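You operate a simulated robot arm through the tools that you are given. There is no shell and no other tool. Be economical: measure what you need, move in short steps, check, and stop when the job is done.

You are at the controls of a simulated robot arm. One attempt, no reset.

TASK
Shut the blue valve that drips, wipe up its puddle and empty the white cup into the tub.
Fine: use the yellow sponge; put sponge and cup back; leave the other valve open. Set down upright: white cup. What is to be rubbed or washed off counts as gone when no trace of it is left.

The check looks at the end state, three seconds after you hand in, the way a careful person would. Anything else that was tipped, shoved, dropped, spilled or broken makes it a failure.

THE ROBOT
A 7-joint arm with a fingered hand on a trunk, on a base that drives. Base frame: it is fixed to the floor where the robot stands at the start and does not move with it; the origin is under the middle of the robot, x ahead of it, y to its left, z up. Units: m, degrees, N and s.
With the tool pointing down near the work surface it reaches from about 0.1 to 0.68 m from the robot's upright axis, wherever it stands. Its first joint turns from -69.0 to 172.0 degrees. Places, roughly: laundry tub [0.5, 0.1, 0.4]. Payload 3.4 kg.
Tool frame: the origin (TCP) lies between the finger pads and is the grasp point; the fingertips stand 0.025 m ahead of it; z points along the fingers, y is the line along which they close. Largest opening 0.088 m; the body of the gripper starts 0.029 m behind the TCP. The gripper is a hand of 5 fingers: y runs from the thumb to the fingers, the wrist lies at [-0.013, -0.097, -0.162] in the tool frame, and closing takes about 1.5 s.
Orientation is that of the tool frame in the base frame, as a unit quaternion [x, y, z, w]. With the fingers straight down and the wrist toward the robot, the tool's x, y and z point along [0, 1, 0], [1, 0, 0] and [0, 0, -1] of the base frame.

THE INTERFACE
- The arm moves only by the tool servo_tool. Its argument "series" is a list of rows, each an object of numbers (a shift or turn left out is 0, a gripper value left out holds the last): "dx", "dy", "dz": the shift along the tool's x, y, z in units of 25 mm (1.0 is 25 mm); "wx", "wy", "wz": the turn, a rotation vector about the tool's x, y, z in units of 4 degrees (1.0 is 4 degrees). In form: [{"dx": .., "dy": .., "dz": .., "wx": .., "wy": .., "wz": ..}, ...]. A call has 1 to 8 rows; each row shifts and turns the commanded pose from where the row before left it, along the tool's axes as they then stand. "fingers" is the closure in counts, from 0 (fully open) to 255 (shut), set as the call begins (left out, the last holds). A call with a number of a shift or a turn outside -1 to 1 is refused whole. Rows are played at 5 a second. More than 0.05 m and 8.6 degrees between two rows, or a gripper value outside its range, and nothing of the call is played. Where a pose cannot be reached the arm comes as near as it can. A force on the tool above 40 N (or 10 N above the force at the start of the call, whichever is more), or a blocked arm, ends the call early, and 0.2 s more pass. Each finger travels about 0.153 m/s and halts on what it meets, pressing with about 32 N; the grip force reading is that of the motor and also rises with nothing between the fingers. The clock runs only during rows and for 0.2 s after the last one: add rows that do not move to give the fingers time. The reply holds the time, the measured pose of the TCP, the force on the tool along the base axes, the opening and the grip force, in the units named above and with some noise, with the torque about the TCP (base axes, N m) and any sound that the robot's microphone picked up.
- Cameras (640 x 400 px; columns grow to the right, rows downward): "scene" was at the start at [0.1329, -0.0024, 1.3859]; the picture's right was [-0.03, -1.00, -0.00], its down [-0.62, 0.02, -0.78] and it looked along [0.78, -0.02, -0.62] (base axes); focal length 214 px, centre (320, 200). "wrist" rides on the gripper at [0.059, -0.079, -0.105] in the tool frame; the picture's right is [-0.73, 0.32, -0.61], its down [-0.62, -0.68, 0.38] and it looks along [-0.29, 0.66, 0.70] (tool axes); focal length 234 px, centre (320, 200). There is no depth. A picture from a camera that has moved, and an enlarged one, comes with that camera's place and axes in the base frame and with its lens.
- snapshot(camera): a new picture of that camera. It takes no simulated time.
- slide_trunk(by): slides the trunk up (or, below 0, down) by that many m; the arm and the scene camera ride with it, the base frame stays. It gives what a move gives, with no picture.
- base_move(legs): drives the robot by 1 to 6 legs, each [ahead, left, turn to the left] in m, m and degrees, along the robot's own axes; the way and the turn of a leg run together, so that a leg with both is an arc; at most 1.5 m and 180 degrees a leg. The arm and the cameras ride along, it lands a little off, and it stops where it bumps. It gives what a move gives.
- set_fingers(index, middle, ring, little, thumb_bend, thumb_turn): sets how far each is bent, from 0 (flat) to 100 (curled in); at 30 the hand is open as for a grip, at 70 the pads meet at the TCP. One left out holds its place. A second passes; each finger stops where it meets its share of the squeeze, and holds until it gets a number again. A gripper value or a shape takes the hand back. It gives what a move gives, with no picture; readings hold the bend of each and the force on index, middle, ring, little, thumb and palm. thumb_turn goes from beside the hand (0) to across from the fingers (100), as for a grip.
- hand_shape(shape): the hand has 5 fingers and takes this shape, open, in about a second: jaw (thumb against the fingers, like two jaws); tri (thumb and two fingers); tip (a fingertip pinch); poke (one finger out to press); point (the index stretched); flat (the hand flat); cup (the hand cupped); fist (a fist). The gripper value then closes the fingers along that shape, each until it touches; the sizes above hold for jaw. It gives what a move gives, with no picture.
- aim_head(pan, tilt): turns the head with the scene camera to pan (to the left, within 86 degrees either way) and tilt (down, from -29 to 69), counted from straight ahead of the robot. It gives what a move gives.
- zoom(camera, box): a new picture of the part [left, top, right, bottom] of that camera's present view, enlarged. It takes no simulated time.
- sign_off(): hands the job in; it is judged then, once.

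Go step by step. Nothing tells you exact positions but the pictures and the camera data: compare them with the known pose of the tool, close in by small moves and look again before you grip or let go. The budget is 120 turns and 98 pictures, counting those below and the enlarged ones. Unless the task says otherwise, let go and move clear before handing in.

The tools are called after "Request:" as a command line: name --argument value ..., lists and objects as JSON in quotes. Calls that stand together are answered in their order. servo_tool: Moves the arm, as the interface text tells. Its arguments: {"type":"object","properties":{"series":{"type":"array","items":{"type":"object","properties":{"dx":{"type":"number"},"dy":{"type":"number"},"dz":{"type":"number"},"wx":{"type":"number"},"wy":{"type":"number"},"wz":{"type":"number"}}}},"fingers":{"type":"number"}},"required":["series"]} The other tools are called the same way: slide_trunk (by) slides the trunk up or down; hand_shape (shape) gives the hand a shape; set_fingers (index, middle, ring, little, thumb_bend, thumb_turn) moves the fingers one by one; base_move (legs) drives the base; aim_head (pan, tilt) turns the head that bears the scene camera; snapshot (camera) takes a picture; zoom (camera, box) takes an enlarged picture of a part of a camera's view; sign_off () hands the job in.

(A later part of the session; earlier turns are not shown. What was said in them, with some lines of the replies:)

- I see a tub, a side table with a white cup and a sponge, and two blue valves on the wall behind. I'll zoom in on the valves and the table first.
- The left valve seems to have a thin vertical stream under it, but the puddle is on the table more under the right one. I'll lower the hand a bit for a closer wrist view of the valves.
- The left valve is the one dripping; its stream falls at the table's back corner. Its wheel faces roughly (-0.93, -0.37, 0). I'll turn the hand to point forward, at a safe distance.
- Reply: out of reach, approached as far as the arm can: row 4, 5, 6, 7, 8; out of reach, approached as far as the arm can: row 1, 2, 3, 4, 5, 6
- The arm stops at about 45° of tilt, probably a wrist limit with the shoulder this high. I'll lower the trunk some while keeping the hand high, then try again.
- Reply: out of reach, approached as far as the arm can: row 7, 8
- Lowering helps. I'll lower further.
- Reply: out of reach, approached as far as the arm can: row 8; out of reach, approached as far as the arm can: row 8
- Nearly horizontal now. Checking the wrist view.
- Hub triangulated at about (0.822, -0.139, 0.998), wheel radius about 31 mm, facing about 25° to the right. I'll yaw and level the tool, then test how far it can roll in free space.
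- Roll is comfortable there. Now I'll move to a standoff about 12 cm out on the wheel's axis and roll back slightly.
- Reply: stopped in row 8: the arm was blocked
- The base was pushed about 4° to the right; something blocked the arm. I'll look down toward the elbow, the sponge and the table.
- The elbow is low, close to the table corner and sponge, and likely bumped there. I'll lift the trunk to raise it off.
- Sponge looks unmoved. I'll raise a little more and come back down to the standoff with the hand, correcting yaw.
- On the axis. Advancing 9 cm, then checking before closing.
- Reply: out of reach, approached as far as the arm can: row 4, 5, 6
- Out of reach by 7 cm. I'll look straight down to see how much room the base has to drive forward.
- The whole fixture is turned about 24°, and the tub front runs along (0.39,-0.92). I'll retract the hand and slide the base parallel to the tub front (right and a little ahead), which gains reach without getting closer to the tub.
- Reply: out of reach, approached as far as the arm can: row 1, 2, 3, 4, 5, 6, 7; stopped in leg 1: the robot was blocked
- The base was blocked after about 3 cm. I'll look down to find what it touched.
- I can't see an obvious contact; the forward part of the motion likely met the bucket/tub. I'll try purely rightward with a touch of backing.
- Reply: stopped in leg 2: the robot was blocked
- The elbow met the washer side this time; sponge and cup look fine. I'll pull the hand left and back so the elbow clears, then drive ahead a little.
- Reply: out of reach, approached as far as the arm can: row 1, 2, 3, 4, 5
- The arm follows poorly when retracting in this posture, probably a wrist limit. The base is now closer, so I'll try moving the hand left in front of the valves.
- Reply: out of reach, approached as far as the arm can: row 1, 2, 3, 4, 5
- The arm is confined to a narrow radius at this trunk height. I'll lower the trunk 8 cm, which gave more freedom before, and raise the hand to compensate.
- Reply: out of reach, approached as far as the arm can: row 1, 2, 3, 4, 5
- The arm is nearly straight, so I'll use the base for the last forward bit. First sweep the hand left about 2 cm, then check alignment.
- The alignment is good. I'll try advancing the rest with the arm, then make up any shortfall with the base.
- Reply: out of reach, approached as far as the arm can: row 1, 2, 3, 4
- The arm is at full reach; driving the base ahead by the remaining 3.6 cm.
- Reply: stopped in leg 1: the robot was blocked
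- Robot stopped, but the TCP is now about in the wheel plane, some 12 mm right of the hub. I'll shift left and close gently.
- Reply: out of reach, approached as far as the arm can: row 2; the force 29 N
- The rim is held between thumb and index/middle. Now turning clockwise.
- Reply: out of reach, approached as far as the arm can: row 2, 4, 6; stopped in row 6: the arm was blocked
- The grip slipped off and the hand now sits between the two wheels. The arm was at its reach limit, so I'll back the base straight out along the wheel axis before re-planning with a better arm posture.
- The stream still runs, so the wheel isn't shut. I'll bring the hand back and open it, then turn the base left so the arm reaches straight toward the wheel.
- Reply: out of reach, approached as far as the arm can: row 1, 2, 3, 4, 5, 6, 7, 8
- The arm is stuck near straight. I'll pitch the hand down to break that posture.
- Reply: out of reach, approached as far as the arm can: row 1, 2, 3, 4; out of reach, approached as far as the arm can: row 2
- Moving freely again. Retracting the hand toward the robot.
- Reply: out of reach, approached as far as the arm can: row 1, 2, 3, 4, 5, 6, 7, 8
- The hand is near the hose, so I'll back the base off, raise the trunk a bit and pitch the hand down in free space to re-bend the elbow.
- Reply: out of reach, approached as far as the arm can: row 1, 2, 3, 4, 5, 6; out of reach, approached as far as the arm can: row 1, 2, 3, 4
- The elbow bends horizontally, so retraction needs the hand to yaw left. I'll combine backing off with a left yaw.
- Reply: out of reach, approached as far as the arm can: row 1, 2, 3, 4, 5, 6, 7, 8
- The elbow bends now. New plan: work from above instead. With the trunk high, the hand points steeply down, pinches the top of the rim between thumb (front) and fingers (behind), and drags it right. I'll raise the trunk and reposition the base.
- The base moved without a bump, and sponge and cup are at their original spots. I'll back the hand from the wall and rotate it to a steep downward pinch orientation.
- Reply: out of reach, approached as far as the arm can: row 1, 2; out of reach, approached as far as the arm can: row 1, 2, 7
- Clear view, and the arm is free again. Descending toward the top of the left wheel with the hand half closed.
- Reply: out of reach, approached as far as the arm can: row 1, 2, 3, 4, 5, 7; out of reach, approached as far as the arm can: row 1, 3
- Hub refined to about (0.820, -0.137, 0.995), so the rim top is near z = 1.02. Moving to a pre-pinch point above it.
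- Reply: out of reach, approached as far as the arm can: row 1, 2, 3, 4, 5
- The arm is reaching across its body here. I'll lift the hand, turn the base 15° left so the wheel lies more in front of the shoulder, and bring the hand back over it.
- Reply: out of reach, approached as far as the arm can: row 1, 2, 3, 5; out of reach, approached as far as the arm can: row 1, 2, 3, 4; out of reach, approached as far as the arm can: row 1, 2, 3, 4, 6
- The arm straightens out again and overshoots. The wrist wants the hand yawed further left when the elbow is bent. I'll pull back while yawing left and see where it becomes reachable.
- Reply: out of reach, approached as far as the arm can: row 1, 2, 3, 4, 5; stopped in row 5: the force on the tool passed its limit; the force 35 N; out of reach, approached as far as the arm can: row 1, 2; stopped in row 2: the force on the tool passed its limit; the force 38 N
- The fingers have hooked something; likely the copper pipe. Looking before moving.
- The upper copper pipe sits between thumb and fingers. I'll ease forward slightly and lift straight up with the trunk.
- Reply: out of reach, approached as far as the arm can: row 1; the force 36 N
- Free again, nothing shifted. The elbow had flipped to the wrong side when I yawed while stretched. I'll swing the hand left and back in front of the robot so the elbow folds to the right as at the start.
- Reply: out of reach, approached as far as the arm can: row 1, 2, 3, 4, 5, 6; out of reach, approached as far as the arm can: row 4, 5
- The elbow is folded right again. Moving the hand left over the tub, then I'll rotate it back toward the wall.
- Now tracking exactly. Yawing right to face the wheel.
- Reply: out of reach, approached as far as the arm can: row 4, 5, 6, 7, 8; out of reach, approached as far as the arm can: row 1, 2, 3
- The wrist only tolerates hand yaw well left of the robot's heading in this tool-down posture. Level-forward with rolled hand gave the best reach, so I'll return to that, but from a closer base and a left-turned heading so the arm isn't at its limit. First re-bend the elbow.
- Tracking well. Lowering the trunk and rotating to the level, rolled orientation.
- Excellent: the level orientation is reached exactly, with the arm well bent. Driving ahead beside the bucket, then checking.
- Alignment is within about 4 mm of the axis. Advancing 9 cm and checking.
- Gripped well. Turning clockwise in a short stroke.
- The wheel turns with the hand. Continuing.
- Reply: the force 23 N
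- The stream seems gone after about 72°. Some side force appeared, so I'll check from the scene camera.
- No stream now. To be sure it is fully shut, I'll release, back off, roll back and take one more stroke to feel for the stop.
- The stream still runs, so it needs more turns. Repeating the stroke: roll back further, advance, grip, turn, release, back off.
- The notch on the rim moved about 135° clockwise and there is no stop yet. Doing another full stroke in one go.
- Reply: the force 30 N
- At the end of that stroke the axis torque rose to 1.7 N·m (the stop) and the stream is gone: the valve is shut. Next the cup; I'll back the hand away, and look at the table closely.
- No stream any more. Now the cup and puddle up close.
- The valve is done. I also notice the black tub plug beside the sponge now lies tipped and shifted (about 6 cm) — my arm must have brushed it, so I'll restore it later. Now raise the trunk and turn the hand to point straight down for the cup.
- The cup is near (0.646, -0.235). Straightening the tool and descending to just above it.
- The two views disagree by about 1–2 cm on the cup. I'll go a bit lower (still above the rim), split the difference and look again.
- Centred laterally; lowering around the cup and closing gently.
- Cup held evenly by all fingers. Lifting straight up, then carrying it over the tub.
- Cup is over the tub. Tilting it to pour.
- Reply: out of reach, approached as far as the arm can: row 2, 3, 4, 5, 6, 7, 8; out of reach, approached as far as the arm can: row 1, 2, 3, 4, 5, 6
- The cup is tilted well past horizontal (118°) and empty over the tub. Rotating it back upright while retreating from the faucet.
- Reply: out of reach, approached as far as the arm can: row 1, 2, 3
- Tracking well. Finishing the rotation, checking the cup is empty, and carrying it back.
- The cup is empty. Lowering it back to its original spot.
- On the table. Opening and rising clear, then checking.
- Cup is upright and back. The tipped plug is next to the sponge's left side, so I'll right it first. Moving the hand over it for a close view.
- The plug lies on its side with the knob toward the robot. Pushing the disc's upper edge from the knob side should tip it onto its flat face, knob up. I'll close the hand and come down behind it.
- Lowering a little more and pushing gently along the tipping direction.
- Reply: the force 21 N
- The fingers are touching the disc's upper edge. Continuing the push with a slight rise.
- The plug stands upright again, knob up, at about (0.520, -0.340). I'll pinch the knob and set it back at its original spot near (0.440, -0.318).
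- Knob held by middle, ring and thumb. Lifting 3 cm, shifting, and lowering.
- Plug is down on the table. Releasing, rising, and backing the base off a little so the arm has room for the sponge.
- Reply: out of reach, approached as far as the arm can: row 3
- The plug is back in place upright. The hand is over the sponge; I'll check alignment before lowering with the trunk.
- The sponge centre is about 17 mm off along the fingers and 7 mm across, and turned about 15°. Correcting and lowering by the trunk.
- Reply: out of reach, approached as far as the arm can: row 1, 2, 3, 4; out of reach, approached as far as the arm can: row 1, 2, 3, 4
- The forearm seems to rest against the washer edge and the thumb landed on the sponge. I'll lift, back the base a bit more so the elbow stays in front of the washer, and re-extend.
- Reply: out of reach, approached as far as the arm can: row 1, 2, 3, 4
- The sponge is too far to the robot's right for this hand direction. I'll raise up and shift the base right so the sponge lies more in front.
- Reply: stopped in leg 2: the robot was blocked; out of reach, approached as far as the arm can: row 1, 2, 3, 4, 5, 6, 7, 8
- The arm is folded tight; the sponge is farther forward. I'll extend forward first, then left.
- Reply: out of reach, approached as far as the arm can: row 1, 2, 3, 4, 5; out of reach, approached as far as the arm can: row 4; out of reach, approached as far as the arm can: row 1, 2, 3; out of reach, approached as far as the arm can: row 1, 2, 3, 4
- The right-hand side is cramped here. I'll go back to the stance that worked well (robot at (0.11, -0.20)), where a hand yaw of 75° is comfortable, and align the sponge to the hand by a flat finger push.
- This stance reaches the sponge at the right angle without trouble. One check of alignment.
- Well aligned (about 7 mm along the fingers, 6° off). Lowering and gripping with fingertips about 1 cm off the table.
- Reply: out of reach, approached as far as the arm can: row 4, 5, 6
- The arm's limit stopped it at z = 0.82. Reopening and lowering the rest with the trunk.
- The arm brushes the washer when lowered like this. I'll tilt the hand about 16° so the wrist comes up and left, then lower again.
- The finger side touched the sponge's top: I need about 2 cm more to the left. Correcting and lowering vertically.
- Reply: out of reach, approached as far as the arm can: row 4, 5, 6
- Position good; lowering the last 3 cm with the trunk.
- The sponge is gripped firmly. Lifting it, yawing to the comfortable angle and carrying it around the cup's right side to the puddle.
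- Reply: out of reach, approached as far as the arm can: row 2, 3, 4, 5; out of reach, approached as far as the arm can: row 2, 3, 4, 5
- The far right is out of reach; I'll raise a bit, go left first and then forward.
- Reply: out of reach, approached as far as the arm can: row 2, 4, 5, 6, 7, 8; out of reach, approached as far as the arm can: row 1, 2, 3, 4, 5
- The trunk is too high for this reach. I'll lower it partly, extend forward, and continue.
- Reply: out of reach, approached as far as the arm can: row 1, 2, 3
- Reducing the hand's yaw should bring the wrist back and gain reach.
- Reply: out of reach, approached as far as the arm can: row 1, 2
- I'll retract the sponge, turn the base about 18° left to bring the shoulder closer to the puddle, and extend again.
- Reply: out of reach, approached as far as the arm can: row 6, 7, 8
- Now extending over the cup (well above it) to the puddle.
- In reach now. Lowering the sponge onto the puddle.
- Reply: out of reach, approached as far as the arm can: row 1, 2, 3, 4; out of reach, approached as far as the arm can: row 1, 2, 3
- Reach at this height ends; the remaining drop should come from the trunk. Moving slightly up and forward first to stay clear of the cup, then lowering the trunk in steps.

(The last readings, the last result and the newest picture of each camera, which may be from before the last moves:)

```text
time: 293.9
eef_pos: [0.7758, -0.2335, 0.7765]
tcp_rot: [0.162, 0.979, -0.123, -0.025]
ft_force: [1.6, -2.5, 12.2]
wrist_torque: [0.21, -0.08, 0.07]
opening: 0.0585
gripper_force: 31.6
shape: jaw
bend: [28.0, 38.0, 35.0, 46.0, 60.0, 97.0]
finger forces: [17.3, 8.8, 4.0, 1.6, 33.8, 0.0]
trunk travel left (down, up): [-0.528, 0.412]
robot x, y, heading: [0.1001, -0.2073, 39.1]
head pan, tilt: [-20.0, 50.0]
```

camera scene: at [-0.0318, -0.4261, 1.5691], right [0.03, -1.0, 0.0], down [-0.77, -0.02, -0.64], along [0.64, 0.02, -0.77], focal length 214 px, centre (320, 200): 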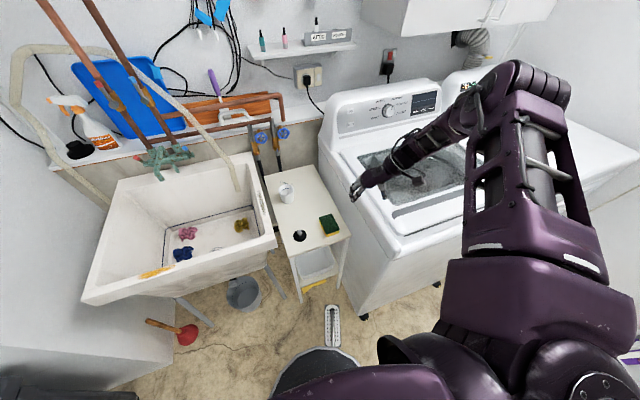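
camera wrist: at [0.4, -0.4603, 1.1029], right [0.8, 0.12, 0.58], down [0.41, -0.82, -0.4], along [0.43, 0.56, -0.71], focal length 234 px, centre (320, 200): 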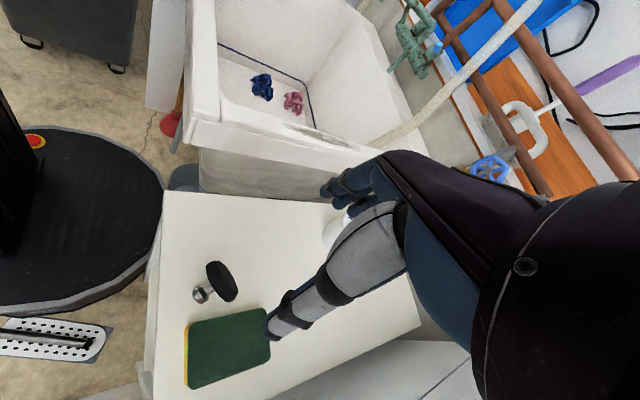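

Contact with about 12 N. Wiping in overlapping strokes.

Request:
servo_tool --series '[{"dx": 0.22, "dy": 0.64, "dz": -0.16}, {"dx": 0.22, "dy": 0.64, "dz": -0.16}, {"dx": 0.72, "dy": -0.23, "dz": 0.07}, {"dx": -0.25, "dy": -0.72, "dz": 0.18}, {"dx": -0.25, "dy": -0.72, "dz": 0.18}, {"dx": -0.22, "dy": -0.64, "dz": 0.16}]'

Request:
servo_tool --series '[{"dx": -0.7, "dy": 0.23, "dz": -0.07}, {"dx": -0.7, "dy": 0.23, "dz": -0.07}, {"dx": 0.25, "dy": 0.72, "dz": -0.18}, {"dx": 0.25, "dy": 0.72, "dz": -0.18}, {"dx": 0.25, "dy": 0.72, "dz": -0.18}, {"dx": 0.7, "dy": -0.23, "dz": 0.07}, {"dx": -0.25, "dy": -0.72, "dz": 0.18}, {"dx": -0.25, "dy": -0.72, "dz": 0.18}]'

Request:
servo_tool --series '[{"dx": 0.6, "dy": -0.2, "dz": 0.06}, {"dx": 0.25, "dy": 0.72, "dz": -0.18}, {"dx": 0.25, "dy": 0.72, "dz": -0.18}, {"dx": -0.7, "dy": 0.23, "dz": -0.07}, {"dx": -0.25, "dy": -0.72, "dz": 0.18}, {"dx": -0.25, "dy": -0.72, "dz": 0.18}]'

Request:
slide_trunk --by 0.13

```text
time: 295.3
eef_pos: [0.7545, -0.2752, 0.7772]
tcp_rot: [0.161, 0.979, -0.123, -0.027]
ft_force: [-0.5, 3.8, 6.5]
wrist_torque: [0.27, -0.05, 0.08]
opening: 0.0582
gripper_force: 31.7
shape: jaw
bend: [27.0, 38.0, 36.0, 42.0, 60.0, 96.0]
finger forces: [18.5, 9.3, 4.3, 1.9, 30.8, 0.0]
out of reach, approached as far as the arm can: row 2
trunk travel left (down, up): [-0.528, 0.412]
robot x, y, heading: [0.1014, -0.2056, 39.3]
head pan, tilt: [-20.0, 50.0]
```

```text
time: 297.1
eef_pos: [0.7667, -0.3067, 0.7799]
tcp_rot: [0.16, 0.979, -0.123, -0.028]
ft_force: [0.0, 0.2, -0.4]
wrist_torque: [-0.01, 0.02, 0.0]
opening: 0.0582
gripper_force: 32.1
shape: jaw
bend: [27.0, 38.0, 36.0, 42.0, 60.0, 96.0]
finger forces: [17.1, 7.9, 3.9, 1.7, 30.5, 0.0]
out of reach, approached as far as the arm can: row 2, 3, 4, 5
trunk travel left (down, up): [-0.528, 0.412]
robot x, y, heading: [0.1029, -0.209, 39.2]
head pan, tilt: [-20.0, 50.0]
```

```text
time: 298.5
eef_pos: [0.7696, -0.3062, 0.7803]
tcp_rot: [0.161, 0.979, -0.123, -0.026]
ft_force: [-0.6, -1.0, 0.5]
wrist_torque: [-0.02, -0.03, 0.01]
opening: 0.0579
gripper_force: 32.0
shape: jaw
bend: [27.0, 38.0, 36.0, 42.0, 60.0, 96.0]
finger forces: [17.1, 7.9, 3.9, 1.5, 30.5, 0.0]
trunk travel left (down, up): [-0.528, 0.412]
robot x, y, heading: [0.0983, -0.2084, 39.1]
head pan, tilt: [-20.0, 50.0]
```

```text
time: 300.1
eef_pos: [0.7692, -0.3063, 0.91]
tcp_rot: [0.162, 0.979, -0.123, -0.027]
ft_force: [-0.2, 0.4, 0.2]
wrist_torque: [-0.04, -0.03, -0.01]
opening: 0.0581
gripper_force: 32.6
shape: jaw
bend: [27.0, 38.0, 36.0, 42.0, 60.0, 96.0]
finger forces: [17.0, 7.9, 3.8, 1.6, 30.5, 0.0]
trunk travel left (down, up): [-0.658, 0.282]
robot x, y, heading: [0.1039, -0.2092, 39.0]
head pan, tilt: [-20.0, 50.0]
```

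Checking the puddle area.

Request:
aim_head --pan -38 --tilt 50

Request:
zoom --camera "scene" --box '[280, 160, 400, 240]'

```text
time: 300.9
eef_pos: [0.769, -0.3059, 0.9104]
tcp_rot: [0.162, 0.979, -0.123, -0.027]
ft_force: [-0.3, 0.4, -0.5]
wrist_torque: [0.0, 0.01, 0.01]
opening: 0.0579
gripper_force: 32.1
shape: jaw
bend: [27.0, 38.0, 36.0, 42.0, 60.0, 96.0]
finger forces: [17.0, 7.9, 4.0, 1.6, 30.5, 0.1]
trunk travel left (down, up): [-0.658, 0.282]
robot x, y, heading: [0.0973, -0.2058, 39.2]
head pan, tilt: [-38.0, 50.0]
```

```text
5.00 times, centred on (340, 200) of scene
camera zoom: at [0.2138, -0.1746, 1.3772], right [0.02, -1.0, 0.0], down [-0.77, -0.02, -0.64], along [0.64, 0.01, -0.77], focal length 1072 px, centre (220, 200)
```

zoom: 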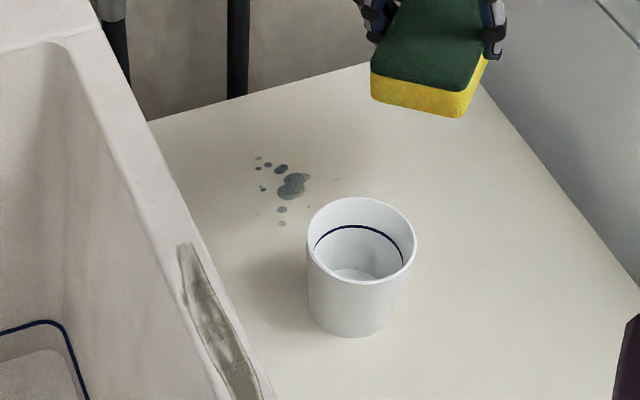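

Right-hand droplets are gone; the main blot further left remains. I'll yaw the hand left a bit for freedom, shift left about 10 cm and wipe again.

Request:
servo_tool --series '[{"wy": -0.24, "wz": -0.96}, {"wy": -0.24, "wz": -0.96}, {"wy": -0.24, "wz": -0.96}, {"wy": -0.24, "wz": -0.96}, {"wy": -0.24, "wz": -0.96}]'

Request:
servo_tool --series '[{"dx": 0.1, "dy": 0.97, "dz": -0.25}, {"dx": 0.1, "dy": 0.97, "dz": -0.25}, {"dx": 0.1, "dy": 0.97, "dz": -0.25}, {"dx": 0.1, "dy": 0.97, "dz": -0.25}, {}]'

Request:
slide_trunk --by -0.1

```text
time: 302.1
eef_pos: [0.7689, -0.3063, 0.9136]
tcp_rot: [-0.01, 0.992, -0.124, -0.005]
ft_force: [0.3, -0.2, -0.9]
wrist_torque: [-0.02, -0.01, 0.0]
opening: 0.0585
gripper_force: 31.9
shape: jaw
bend: [27.0, 38.0, 36.0, 42.0, 60.0, 96.0]
finger forces: [17.0, 7.8, 3.8, 1.5, 30.4, 0.0]
trunk travel left (down, up): [-0.658, 0.282]
robot x, y, heading: [0.1015, -0.2062, 39.1]
head pan, tilt: [-38.0, 50.0]
```

```text
time: 303.3
eef_pos: [0.757, -0.2065, 0.9087]
tcp_rot: [-0.009, 0.992, -0.124, -0.006]
ft_force: [-0.3, 0.0, 0.0]
wrist_torque: [-0.01, 0.02, 0.03]
opening: 0.058
gripper_force: 32.4
shape: jaw
bend: [27.0, 38.0, 36.0, 42.0, 60.0, 96.0]
finger forces: [17.1, 7.9, 3.8, 1.6, 30.5, 0.1]
trunk travel left (down, up): [-0.658, 0.282]
robot x, y, heading: [0.0982, -0.2086, 39.1]
head pan, tilt: [-38.0, 50.0]
```

```text
time: 304.7
eef_pos: [0.7552, -0.2069, 0.8088]
tcp_rot: [-0.01, 0.992, -0.124, -0.006]
ft_force: [0.0, -0.3, 0.3]
wrist_torque: [0.04, 0.06, -0.02]
opening: 0.0583
gripper_force: 32.1
shape: jaw
bend: [27.0, 38.0, 36.0, 42.0, 60.0, 96.0]
finger forces: [17.1, 7.8, 3.9, 1.7, 30.5, 0.1]
trunk travel left (down, up): [-0.558, 0.382]
robot x, y, heading: [0.1037, -0.2078, 39.1]
head pan, tilt: [-38.0, 50.0]
```

Request:
slide_trunk --by -0.034

Request:
servo_tool --series '[{"dy": 0.58, "dz": -0.15}, {"dx": -0.6}, {"dx": -0.6}, {"dy": -0.58, "dz": 0.15}, {"dy": -0.58, "dz": 0.15}, {"dx": 0.6}, {"dx": 0.8}, {"dy": 0.78, "dz": -0.2}]'

Request:
servo_tool --series '[{"dy": 0.58, "dz": -0.15}, {"dx": -0.7}, {"dx": -0.7}, {"dy": -0.68, "dz": 0.17}, {"dy": -0.68, "dz": 0.17}, {"dx": 0.6}, {"dx": 0.6}, {"dy": 0.58, "dz": -0.15}]'

Request:
servo_tool --series '[{"dy": 0.58, "dz": -0.15}, {"dx": -0.6}, {"dy": -0.78, "dz": 0.2}, {"dy": -0.78, "dz": 0.2}, {"dx": -0.5}, {"dy": 0.78, "dz": -0.2}, {"dy": 0.68, "dz": -0.17}]'

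```text
time: 305.4
eef_pos: [0.7564, -0.2066, 0.7766]
tcp_rot: [-0.01, 0.992, -0.123, -0.006]
ft_force: [0.5, -1.6, 10.3]
wrist_torque: [0.2, -0.03, 0.01]
opening: 0.0579
gripper_force: 32.2
shape: jaw
bend: [28.0, 38.0, 37.0, 43.0, 60.0, 96.0]
finger forces: [16.5, 8.1, 4.0, 1.3, 32.8, 0.1]
trunk travel left (down, up): [-0.524, 0.416]
robot x, y, heading: [0.1028, -0.2056, 39.2]
head pan, tilt: [-38.0, 50.0]
```

```text
time: 307.2
eef_pos: [0.7183, -0.2084, 0.7757]
tcp_rot: [-0.01, 0.992, -0.123, -0.007]
ft_force: [-0.5, -7.4, 11.7]
wrist_torque: [0.0, -0.02, -0.07]
opening: 0.0576
gripper_force: 32.1
shape: jaw
bend: [28.0, 39.0, 38.0, 44.0, 60.0, 95.0]
finger forces: [16.0, 7.4, 3.9, 0.2, 35.4, 0.0]
out of reach, approached as far as the arm can: row 1, 2, 3
trunk travel left (down, up): [-0.524, 0.416]
robot x, y, heading: [0.1022, -0.2097, 39.1]
head pan, tilt: [-38.0, 50.0]
```

```text
time: 309.0
eef_pos: [0.7152, -0.2148, 0.7756]
tcp_rot: [-0.009, 0.992, -0.125, -0.006]
ft_force: [-0.1, -5.3, 6.8]
wrist_torque: [-0.05, 0.02, 0.0]
opening: 0.0581
gripper_force: 31.6
shape: jaw
bend: [27.0, 38.0, 37.0, 44.0, 60.0, 96.0]
finger forces: [16.1, 8.0, 4.2, 0.7, 34.9, 0.1]
out of reach, approached as far as the arm can: row 3
trunk travel left (down, up): [-0.524, 0.416]
robot x, y, heading: [0.1018, -0.2085, 39.1]
head pan, tilt: [-38.0, 50.0]
```

```text
time: 310.6
eef_pos: [0.7443, -0.2016, 0.776]
tcp_rot: [-0.009, 0.992, -0.124, -0.007]
ft_force: [0.4, -4.8, 6.4]
wrist_torque: [-0.03, -0.02, 0.03]
opening: 0.0579
gripper_force: 32.5
shape: jaw
bend: [27.0, 38.0, 37.0, 43.0, 60.0, 96.0]
finger forces: [16.3, 7.9, 4.0, 0.8, 33.8, 0.0]
trunk travel left (down, up): [-0.524, 0.416]
robot x, y, heading: [0.1042, -0.2064, 39.1]
head pan, tilt: [-38.0, 50.0]
```

Request:
slide_trunk --by 0.14

Request:
servo_tool --series '[{"dy": -0.97, "dz": 0.25}, {"dy": -0.97, "dz": 0.25}, {"dy": -0.97, "dz": 0.25}, {"dy": -0.97, "dz": 0.25}]'

Request:
zoom --camera "scene" --box '[280, 160, 400, 240]'

```text
time: 312.3
eef_pos: [0.7446, -0.2008, 0.9158]
tcp_rot: [-0.009, 0.992, -0.124, -0.007]
ft_force: [0.3, 0.4, -0.7]
wrist_torque: [-0.01, 0.01, -0.04]
opening: 0.0583
gripper_force: 31.5
shape: jaw
bend: [27.0, 38.0, 37.0, 43.0, 60.0, 96.0]
finger forces: [17.6, 8.5, 4.2, 1.0, 31.6, 0.1]
trunk travel left (down, up): [-0.664, 0.276]
robot x, y, heading: [0.1041, -0.2047, 39.2]
head pan, tilt: [-38.0, 50.0]
```

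```text
time: 313.3
eef_pos: [0.7465, -0.2997, 0.9146]
tcp_rot: [-0.008, 0.992, -0.123, -0.006]
ft_force: [0.3, 0.8, 0.2]
wrist_torque: [-0.01, 0.0, 0.0]
opening: 0.0579
gripper_force: 32.4
shape: jaw
bend: [27.0, 38.0, 37.0, 43.0, 60.0, 96.0]
finger forces: [17.6, 8.5, 4.3, 1.1, 31.4, 0.0]
trunk travel left (down, up): [-0.664, 0.276]
robot x, y, heading: [0.0999, -0.2072, 39.5]
head pan, tilt: [-38.0, 50.0]
```

```text
5.00 times, centred on (340, 200) of scene
camera zoom: at [0.2138, -0.1756, 1.3832], right [0.02, -1.0, 0.0], down [-0.77, -0.02, -0.64], along [0.64, 0.01, -0.77], focal length 1072 px, centre (220, 200)
```

zoom: 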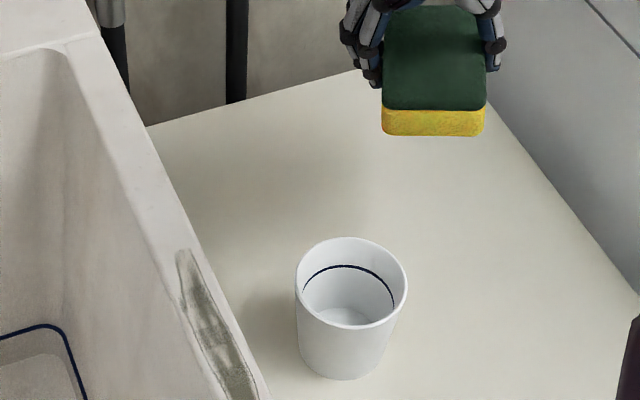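

The puddle is completely gone. The sponge nudged the cup about 3 cm toward the robot, so I'll restore that after putting the sponge back. Retracting and turning the base back.

Request:
servo_tool --series '[{"dx": 1}, {"dx": 1}, {"dx": 1}, {"dx": 1}, {"dx": 1}, {"dx": 1}, {"dx": 1}, {"dx": 1}]'

Request:
base_move --legs '[[0, 0, -18]]'

Request:
servo_tool --series '[{"wy": -0.24, "wz": -0.96}, {"wy": -0.24, "wz": -0.96}, {"wy": -0.24, "wz": -0.96}, {"wy": -0.24, "wz": -0.96}, {"wy": -0.24, "wz": -0.96}, {"wy": -0.24, "wz": -0.96}, {"wy": -0.24, "wz": -0.96}, {"wy": -0.24, "wz": -0.96}]'

```text
time: 315.1
eef_pos: [0.5454, -0.3042, 0.9191]
tcp_rot: [-0.01, 0.992, -0.124, -0.005]
ft_force: [0.8, -0.3, -1.0]
wrist_torque: [0.01, 0.03, 0.0]
opening: 0.0582
gripper_force: 32.4
shape: jaw
bend: [27.0, 38.0, 37.0, 43.0, 61.0, 96.0]
finger forces: [17.6, 8.4, 4.3, 1.1, 31.3, 0.0]
trunk travel left (down, up): [-0.664, 0.276]
robot x, y, heading: [0.1026, -0.2086, 39.0]
head pan, tilt: [-38.0, 50.0]
```

```text
time: 316.5
eef_pos: [0.4962, -0.4352, 0.9181]
tcp_rot: [0.144, 0.982, -0.121, -0.026]
ft_force: [0.2, -0.2, -0.2]
wrist_torque: [-0.02, -0.03, -0.02]
opening: 0.058
gripper_force: 32.2
shape: jaw
bend: [27.0, 38.0, 37.0, 43.0, 61.0, 96.0]
finger forces: [17.6, 8.2, 4.4, 1.0, 31.2, 0.1]
trunk travel left (down, up): [-0.664, 0.276]
robot x, y, heading: [0.1026, -0.2051, 21.2]
head pan, tilt: [-38.0, 50.0]
```

```text
time: 318.3
eef_pos: [0.4946, -0.4348, 0.9185]
tcp_rot: [-0.13, 0.984, -0.12, 0.008]
ft_force: [-0.5, -0.3, -0.3]
wrist_torque: [0.01, 0.03, 0.03]
opening: 0.0579
gripper_force: 32.1
shape: jaw
bend: [27.0, 38.0, 37.0, 43.0, 61.0, 96.0]
finger forces: [17.4, 8.4, 4.3, 1.1, 31.3, 0.0]
trunk travel left (down, up): [-0.664, 0.276]
robot x, y, heading: [0.0984, -0.2065, 21.2]
head pan, tilt: [-38.0, 50.0]
```

Request:
servo_tool --series '[{"wy": -0.22, "wz": -0.9}, {"dx": -0.33, "dy": -0.72, "dz": 0.17}, {"dy": 0.24, "dz": 0.97}, {"dy": 0.24, "dz": 0.97}, {"dy": 0.24, "dz": 0.97}, {"dy": 0.24, "dz": 0.97}, {}]'

```text
time: 319.9
eef_pos: [0.5079, -0.4526, 0.8176]
tcp_rot: [-0.16, 0.98, -0.119, 0.012]
ft_force: [0.2, 0.7, -0.5]
wrist_torque: [-0.01, 0.01, 0.01]
opening: 0.058
gripper_force: 31.9
shape: jaw
bend: [27.0, 38.0, 37.0, 43.0, 61.0, 96.0]
finger forces: [17.6, 8.3, 4.3, 1.1, 31.2, 0.1]
trunk travel left (down, up): [-0.664, 0.276]
robot x, y, heading: [0.101, -0.2051, 21.5]
head pan, tilt: [-38.0, 50.0]
```

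Over its original place. Lowering onto the table, releasing, and rising.

Request:
servo_tool --series '[{"dy": 0.3, "dz": 0.4}, {"dy": 0.1, "dz": 0.4}, {"dy": 0.1, "dz": 0.4}, {}]'

Request:
servo_tool --series '[{"dy": 0.05, "dz": 0.2}, {"dy": 0.05, "dz": 0.2}, {}]'

```text
time: 320.9
eef_pos: [0.5054, -0.4454, 0.7875]
tcp_rot: [-0.16, 0.98, -0.119, 0.012]
ft_force: [0.2, 0.1, -0.6]
wrist_torque: [0.02, -0.02, 0.02]
opening: 0.0581
gripper_force: 32.6
shape: jaw
bend: [27.0, 38.0, 37.0, 43.0, 61.0, 96.0]
finger forces: [17.5, 8.2, 4.3, 1.0, 31.1, 0.0]
trunk travel left (down, up): [-0.664, 0.276]
robot x, y, heading: [0.1052, -0.2056, 21.5]
head pan, tilt: [-38.0, 50.0]
```

```text
time: 321.7
eef_pos: [0.5055, -0.4462, 0.7823]
tcp_rot: [-0.161, 0.98, -0.119, 0.014]
ft_force: [-0.7, 0.3, 0.0]
wrist_torque: [-0.02, 0.02, -0.01]
opening: 0.0579
gripper_force: 32.2
shape: jaw
bend: [27.0, 38.0, 37.0, 43.0, 61.0, 96.0]
finger forces: [17.4, 8.3, 4.2, 1.1, 31.0, 0.0]
out of reach, approached as far as the arm can: row 2
trunk travel left (down, up): [-0.664, 0.276]
robot x, y, heading: [0.101, -0.2079, 21.2]
head pan, tilt: [-38.0, 50.0]
```

Request:
slide_trunk --by -0.006

Request:
servo_tool --series '[{}, {}, {}, {}, {}, {}]' --fingers 0

Request:
slide_trunk --by 0.15

```text
time: 322.3
eef_pos: [0.5045, -0.4453, 0.7756]
tcp_rot: [-0.161, 0.98, -0.119, 0.013]
ft_force: [-0.3, -0.4, 5.3]
wrist_torque: [0.1, 0.01, 0.0]
opening: 0.058
gripper_force: 32.3
shape: jaw
bend: [27.0, 38.0, 37.0, 43.0, 60.0, 96.0]
finger forces: [17.2, 8.3, 4.2, 0.9, 32.1, 0.0]
trunk travel left (down, up): [-0.658, 0.282]
robot x, y, heading: [0.0984, -0.2081, 21.2]
head pan, tilt: [-38.0, 50.0]
```

```text
time: 323.7
eef_pos: [0.5054, -0.4447, 0.7772]
tcp_rot: [-0.16, 0.98, -0.119, 0.012]
ft_force: [0.5, -1.5, 5.4]
wrist_torque: [0.16, 0.0, 0.02]
opening: 0.0853
gripper_force: 0.1
shape: jaw
bend: [30.0, 32.0, 30.0, 30.0, 30.0, 98.0]
finger forces: [0.1, 5.5, 0.0, 0.0, 0.0, 0.0]
trunk travel left (down, up): [-0.658, 0.282]
robot x, y, heading: [0.0999, -0.207, 21.1]
head pan, tilt: [-38.0, 50.0]
```

```text
time: 325.4
eef_pos: [0.5062, -0.4459, 0.9255]
tcp_rot: [-0.16, 0.98, -0.118, 0.013]
ft_force: [-0.3, -1.0, -0.1]
wrist_torque: [0.0, 0.01, -0.01]
opening: 0.0876
gripper_force: 0.2
shape: jaw
bend: [30.0, 30.0, 30.0, 30.0, 30.0, 98.0]
finger forces: [0.0, 0.0, 0.0, 0.0, 0.0, 0.1]
trunk travel left (down, up): [-0.808, 0.132]
robot x, y, heading: [0.1006, -0.204, 21.4]
head pan, tilt: [-38.0, 50.0]
```

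Sponge is back in place. Now restoring the cup: turning the hand upright at the comfortable yaw and moving above it.

Request:
servo_tool --series '[{"wy": 0.24, "wz": 0.96}, {"wy": 0.24, "wz": 0.96}, {"wy": 0.24, "wz": 0.96}, {"wy": 0.24, "wz": 0.96}, {"wy": 0.24, "wz": 0.96}, {"wy": 0.24, "wz": 0.96}, {"wy": 0.24, "wz": 0.96}, {"wy": 0.24, "wz": 0.96}]'

Request:
servo_tool --series '[{"wx": -1}, {"wx": -1}, {"wx": -1}, {"wx": -0.45}]'

Request:
servo_tool --series '[{"dx": -0.25, "dy": 0.97}, {"dx": -0.25, "dy": 0.97}, {"dx": -0.25, "dy": 0.97}, {"dx": -0.25, "dy": 0.97}, {"dx": -0.25, "dy": 0.97}, {"dx": -0.25, "dy": 0.97}, {"dx": -0.25, "dy": 0.97}, {"dx": -0.25, "dy": 0.97}]'

```text
time: 327.2
eef_pos: [0.5051, -0.4476, 0.9248]
tcp_rot: [0.113, 0.986, -0.122, -0.022]
ft_force: [0.7, 0.0, 0.0]
wrist_torque: [-0.02, -0.03, 0.03]
opening: 0.0876
gripper_force: 0.0
shape: jaw
bend: [30.0, 30.0, 30.0, 30.0, 30.0, 98.0]
finger forces: [0.0, 0.0, 0.0, 0.1, 0.0, 0.0]
trunk travel left (down, up): [-0.808, 0.132]
robot x, y, heading: [0.0995, -0.2103, 21.5]
head pan, tilt: [-38.0, 50.0]
```

```text
time: 328.2
eef_pos: [0.505, -0.4459, 0.9265]
tcp_rot: [0.115, 0.993, -0.002, -0.01]
ft_force: [-0.4, -0.2, 0.1]
wrist_torque: [-0.01, 0.04, 0.02]
opening: 0.0877
gripper_force: 0.1
shape: jaw
bend: [30.0, 30.0, 30.0, 30.0, 30.0, 98.0]
finger forces: [0.0, 0.1, 0.0, 0.1, 0.0, 0.1]
trunk travel left (down, up): [-0.808, 0.132]
robot x, y, heading: [0.1038, -0.2088, 21.2]
head pan, tilt: [-38.0, 50.0]
```

```text
time: 330.0
eef_pos: [0.5845, -0.3552, 0.9644]
tcp_rot: [0.114, 0.993, -0.003, -0.008]
ft_force: [-0.5, -0.5, -0.2]
wrist_torque: [0.01, 0.04, -0.01]
opening: 0.0874
gripper_force: 0.1
shape: jaw
bend: [30.0, 30.0, 30.0, 30.0, 30.0, 98.0]
finger forces: [0.0, 0.0, 0.0, 0.0, 0.0, 0.1]
out of reach, approached as far as the arm can: row 1, 2, 3, 4, 5, 6, 7, 8
trunk travel left (down, up): [-0.808, 0.132]
robot x, y, heading: [0.102, -0.2045, 21.2]
head pan, tilt: [-38.0, 50.0]
5 turns are left
```

Few turns remain. Lowering the trunk for reach, moving above the cup, and taking one look.

Request:
slide_trunk --by -0.085

Request:
servo_tool --series '[{"dx": -0.04, "dy": 1}, {"dx": -0.04, "dy": 1}, {"dx": -0.04, "dy": 1}, {"dx": -0.04, "dy": 1}, {"dx": -0.04, "dy": 1}, {}]'

Request:
zoom --camera "wrist" --box '[160, 140, 480, 360]'

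```text
time: 331.2
eef_pos: [0.5825, -0.3568, 0.8798]
tcp_rot: [0.115, 0.993, -0.003, -0.008]
ft_force: [0.8, -0.1, 1.0]
wrist_torque: [0.03, 0.0, 0.04]
opening: 0.0879
gripper_force: 0.1
shape: jaw
bend: [30.0, 30.0, 30.0, 30.0, 30.0, 98.0]
finger forces: [0.1, 0.0, 0.0, 0.0, 0.0, 0.0]
trunk travel left (down, up): [-0.723, 0.217]
robot x, y, heading: [0.0989, -0.2059, 21.3]
head pan, tilt: [-38.0, 50.0]
```

```text
time: 332.6
eef_pos: [0.5928, -0.3098, 0.8956]
tcp_rot: [0.115, 0.993, -0.002, -0.008]
ft_force: [0.5, 1.1, -0.2]
wrist_torque: [0.04, 0.0, 0.0]
opening: 0.0876
gripper_force: 0.0
shape: jaw
bend: [30.0, 30.0, 30.0, 30.0, 30.0, 98.0]
finger forces: [0.0, 0.0, 0.0, 0.0, 0.0, 0.0]
out of reach, approached as far as the arm can: row 1, 2, 3, 4, 5
trunk travel left (down, up): [-0.723, 0.217]
robot x, y, heading: [0.1026, -0.2071, 21.4]
head pan, tilt: [-38.0, 50.0]
```

```text
1.82 times, centred on (320, 250) of wrist
camera zoom: at [0.5198, -0.3737, 1.0019], right [0.79, 0.15, 0.59], down [0.45, -0.81, -0.39], along [0.42, 0.57, -0.7], focal length 426 px, centre (320, 109)
4 turns are left
```

zoom: 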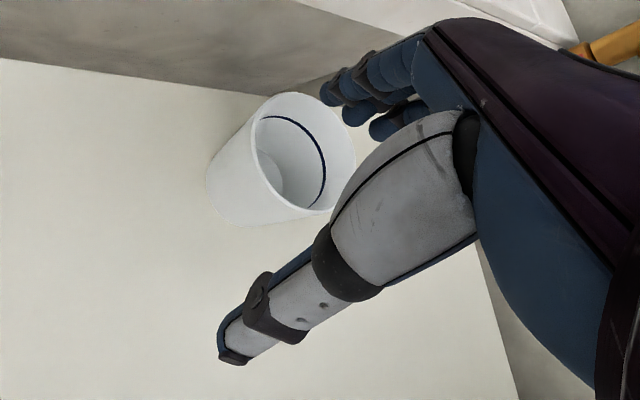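

The cup is near (0.624, -0.252). I'll repeat the arm height that worked before (trunk slightly lower), stand directly above it, and take the last picture there.

Request:
servo_tool --series '[{"dz": -1}, {"dz": -0.6}]'

Request:
slide_trunk --by -0.053

Request:
servo_tool --series '[{"dx": -0.23, "dy": 0.85}, {"dx": -0.23, "dy": 0.85}, {"dx": -0.23, "dy": 0.85}, {}, {}]'

Request:
zoom --camera "wrist" --box '[160, 140, 480, 360]'

```text
time: 333.2
eef_pos: [0.5925, -0.3081, 0.9357]
tcp_rot: [0.114, 0.993, -0.003, -0.009]
ft_force: [-0.5, 0.2, -0.2]
wrist_torque: [0.0, 0.02, 0.0]
opening: 0.0877
gripper_force: 0.1
shape: jaw
bend: [30.0, 30.0, 30.0, 30.0, 30.0, 98.0]
finger forces: [0.0, 0.1, 0.1, 0.0, 0.0, 0.0]
trunk travel left (down, up): [-0.723, 0.217]
robot x, y, heading: [0.0974, -0.2067, 21.2]
head pan, tilt: [-38.0, 50.0]
```

```text
time: 334.2
eef_pos: [0.5933, -0.3082, 0.8841]
tcp_rot: [0.115, 0.993, -0.003, -0.008]
ft_force: [0.6, -0.1, -0.8]
wrist_torque: [0.0, 0.01, -0.03]
opening: 0.0877
gripper_force: 0.1
shape: jaw
bend: [30.0, 30.0, 30.0, 30.0, 30.0, 98.0]
finger forces: [0.0, 0.0, 0.1, 0.0, 0.0, 0.0]
trunk travel left (down, up): [-0.67, 0.27]
robot x, y, heading: [0.1011, -0.2045, 21.4]
head pan, tilt: [-38.0, 50.0]
```

```text
time: 335.4
eef_pos: [0.6242, -0.25, 0.8817]
tcp_rot: [0.115, 0.993, -0.002, -0.008]
ft_force: [0.0, 0.6, 0.4]
wrist_torque: [-0.04, 0.0, 0.02]
opening: 0.0877
gripper_force: 0.0
shape: jaw
bend: [30.0, 30.0, 30.0, 30.0, 30.0, 98.0]
finger forces: [0.0, 0.0, 0.0, 0.0, 0.0, 0.1]
trunk travel left (down, up): [-0.67, 0.27]
robot x, y, heading: [0.1051, -0.2045, 21.6]
head pan, tilt: [-38.0, 50.0]
```

```text
1.82 times, centred on (320, 250) of wrist
camera zoom: at [0.5517, -0.3137, 0.9879], right [0.79, 0.15, 0.59], down [0.45, -0.81, -0.39], along [0.42, 0.57, -0.7], focal length 426 px, centre (320, 109)
3 turns are left
```

zoom: 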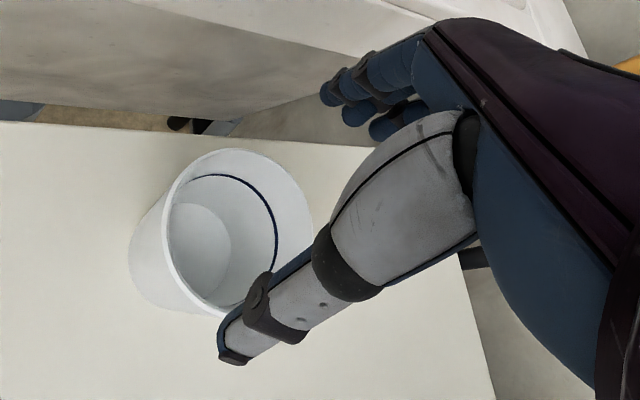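

The cup is 5 mm off toward the thumb; correcting, gripping, shifting it about 3 cm back to its place, setting down, releasing and rising.

Request:
servo_tool --series '[{"dy": -0.2, "dz": 0.4}, {"dz": 0.9}, {"dz": 0.9}, {"dz": 0.93}, {}]'

Request:
servo_tool --series '[{}, {}, {}, {}, {}, {}, {}]' --fingers 120

Request:
servo_tool --series '[{"dz": -0.6}, {"dz": -0.6}, {"dx": -0.53, "dy": 0.37}, {"dx": -0.53, "dy": 0.37}, {}, {"dz": 0.6}, {"dz": 0.4}, {}]'

Request:
servo_tool --series '[{"dz": 0.1}, {"dz": 0.1}, {}]'

Request:
servo_tool --series '[{}, {}, {}, {}, {}, {}, {}]' --fingers 0

Request:
servo_tool --series '[{"dz": -0.4}, {"dz": -0.8}, {"dz": -1}, {"dz": -1}, {"dz": -1}, {"dz": -1}, {"dz": -1}]'

```text
time: 336.6
eef_pos: [0.6081, -0.2606, 0.8524]
tcp_rot: [0.115, 0.993, -0.003, -0.008]
ft_force: [-0.1, -0.2, 0.5]
wrist_torque: [0.02, -0.03, -0.04]
opening: 0.0879
gripper_force: 0.1
shape: jaw
bend: [30.0, 30.0, 30.0, 30.0, 30.0, 98.0]
finger forces: [0.1, 0.1, 0.0, 0.0, 0.1, 0.1]
out of reach, approached as far as the arm can: row 2, 3, 4
trunk travel left (down, up): [-0.67, 0.27]
robot x, y, heading: [0.1004, -0.2065, 21.3]
head pan, tilt: [-38.0, 50.0]
```

```text
time: 338.2
eef_pos: [0.6092, -0.2612, 0.852]
tcp_rot: [0.114, 0.993, -0.002, -0.008]
ft_force: [0.1, 0.3, -0.1]
wrist_torque: [-0.02, -0.02, -0.03]
opening: 0.0468
gripper_force: 0.0
shape: jaw
bend: [74.0, 43.0, 40.0, 42.0, 68.0, 100.0]
finger forces: [0.0, 0.0, 0.1, 0.0, 0.1, 0.0]
trunk travel left (down, up): [-0.67, 0.27]
robot x, y, heading: [0.0991, -0.2098, 21.1]
head pan, tilt: [-38.0, 50.0]
```

```text
time: 340.0
eef_pos: [0.634, -0.2512, 0.865]
tcp_rot: [0.114, 0.993, -0.003, -0.008]
ft_force: [0.1, 0.1, 0.1]
wrist_torque: [0.03, 0.01, 0.01]
opening: 0.047
gripper_force: 0.0
shape: jaw
bend: [74.0, 43.0, 40.0, 42.0, 68.0, 100.0]
finger forces: [0.0, 0.0, 0.0, 0.0, 0.0, 0.0]
out of reach, approached as far as the arm can: row 7
trunk travel left (down, up): [-0.67, 0.27]
robot x, y, heading: [0.1026, -0.2095, 21.7]
head pan, tilt: [-38.0, 50.0]
```

```text
time: 340.8
eef_pos: [0.6343, -0.2531, 0.8651]
tcp_rot: [0.115, 0.993, -0.002, -0.007]
ft_force: [-0.6, 0.2, -0.8]
wrist_torque: [0.01, 0.01, 0.03]
opening: 0.0472
gripper_force: 0.2
shape: jaw
bend: [74.0, 43.0, 40.0, 42.0, 68.0, 100.0]
finger forces: [0.0, 0.1, 0.0, 0.0, 0.0, 0.0]
out of reach, approached as far as the arm can: row 2
trunk travel left (down, up): [-0.67, 0.27]
robot x, y, heading: [0.1031, -0.2082, 21.5]
head pan, tilt: [-38.0, 50.0]
```

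```text
time: 342.4
eef_pos: [0.6345, -0.2519, 0.8645]
tcp_rot: [0.114, 0.993, -0.003, -0.009]
ft_force: [-0.5, -0.5, 0.5]
wrist_torque: [0.01, -0.01, 0.01]
opening: 0.0881
gripper_force: 0.1
shape: jaw
bend: [30.0, 30.0, 30.0, 30.0, 30.0, 98.0]
finger forces: [0.1, 0.0, 0.0, 0.1, 0.0, 0.1]
trunk travel left (down, up): [-0.67, 0.27]
robot x, y, heading: [0.1024, -0.2059, 21.3]
head pan, tilt: [-38.0, 50.0]
```

```text
time: 344.0
eef_pos: [0.6394, -0.2508, 1.0198]
tcp_rot: [0.115, 0.993, -0.003, -0.008]
ft_force: [0.1, -0.1, -0.2]
wrist_torque: [0.0, 0.0, 0.01]
opening: 0.088
gripper_force: 0.0
shape: jaw
bend: [30.0, 30.0, 30.0, 30.0, 30.0, 98.0]
finger forces: [0.1, 0.0, 0.0, 0.0, 0.0, 0.0]
trunk travel left (down, up): [-0.67, 0.27]
robot x, y, heading: [0.1038, -0.2064, 21.5]
head pan, tilt: [-38.0, 50.0]
2 turns are left
```

The arm didn't come low enough to take the cup, so the cup hasn't moved. It is upright and empty, about 3 cm from where it started. I won't risk a blind grab with so few turns left: the hand is open and clear, so I'm handing in.

Request:
sign_off

```text
The job is handed in.
```

I handed the job in with everything done, except that the white cup stands about 3 cm from its original spot.

- **Valve:** The dripping left valve is turned shut to its stop and the stream has ended. I didn't turn the other valve.
- **Puddle:** I wiped it up with the yellow sponge, and no trace showed in the last view. The sponge is back in its place.
- **Cup:** It is empty, upright and on the table. I set it back where it was, but the sponge then nudged it about 3 cm while I was wiping. My last attempt to correct that didn't reach the cup, so I left it.
- **Tub plug:** My arm knocked over the black tub plug along the way. I stood it upright again and put it back close to its original spot.
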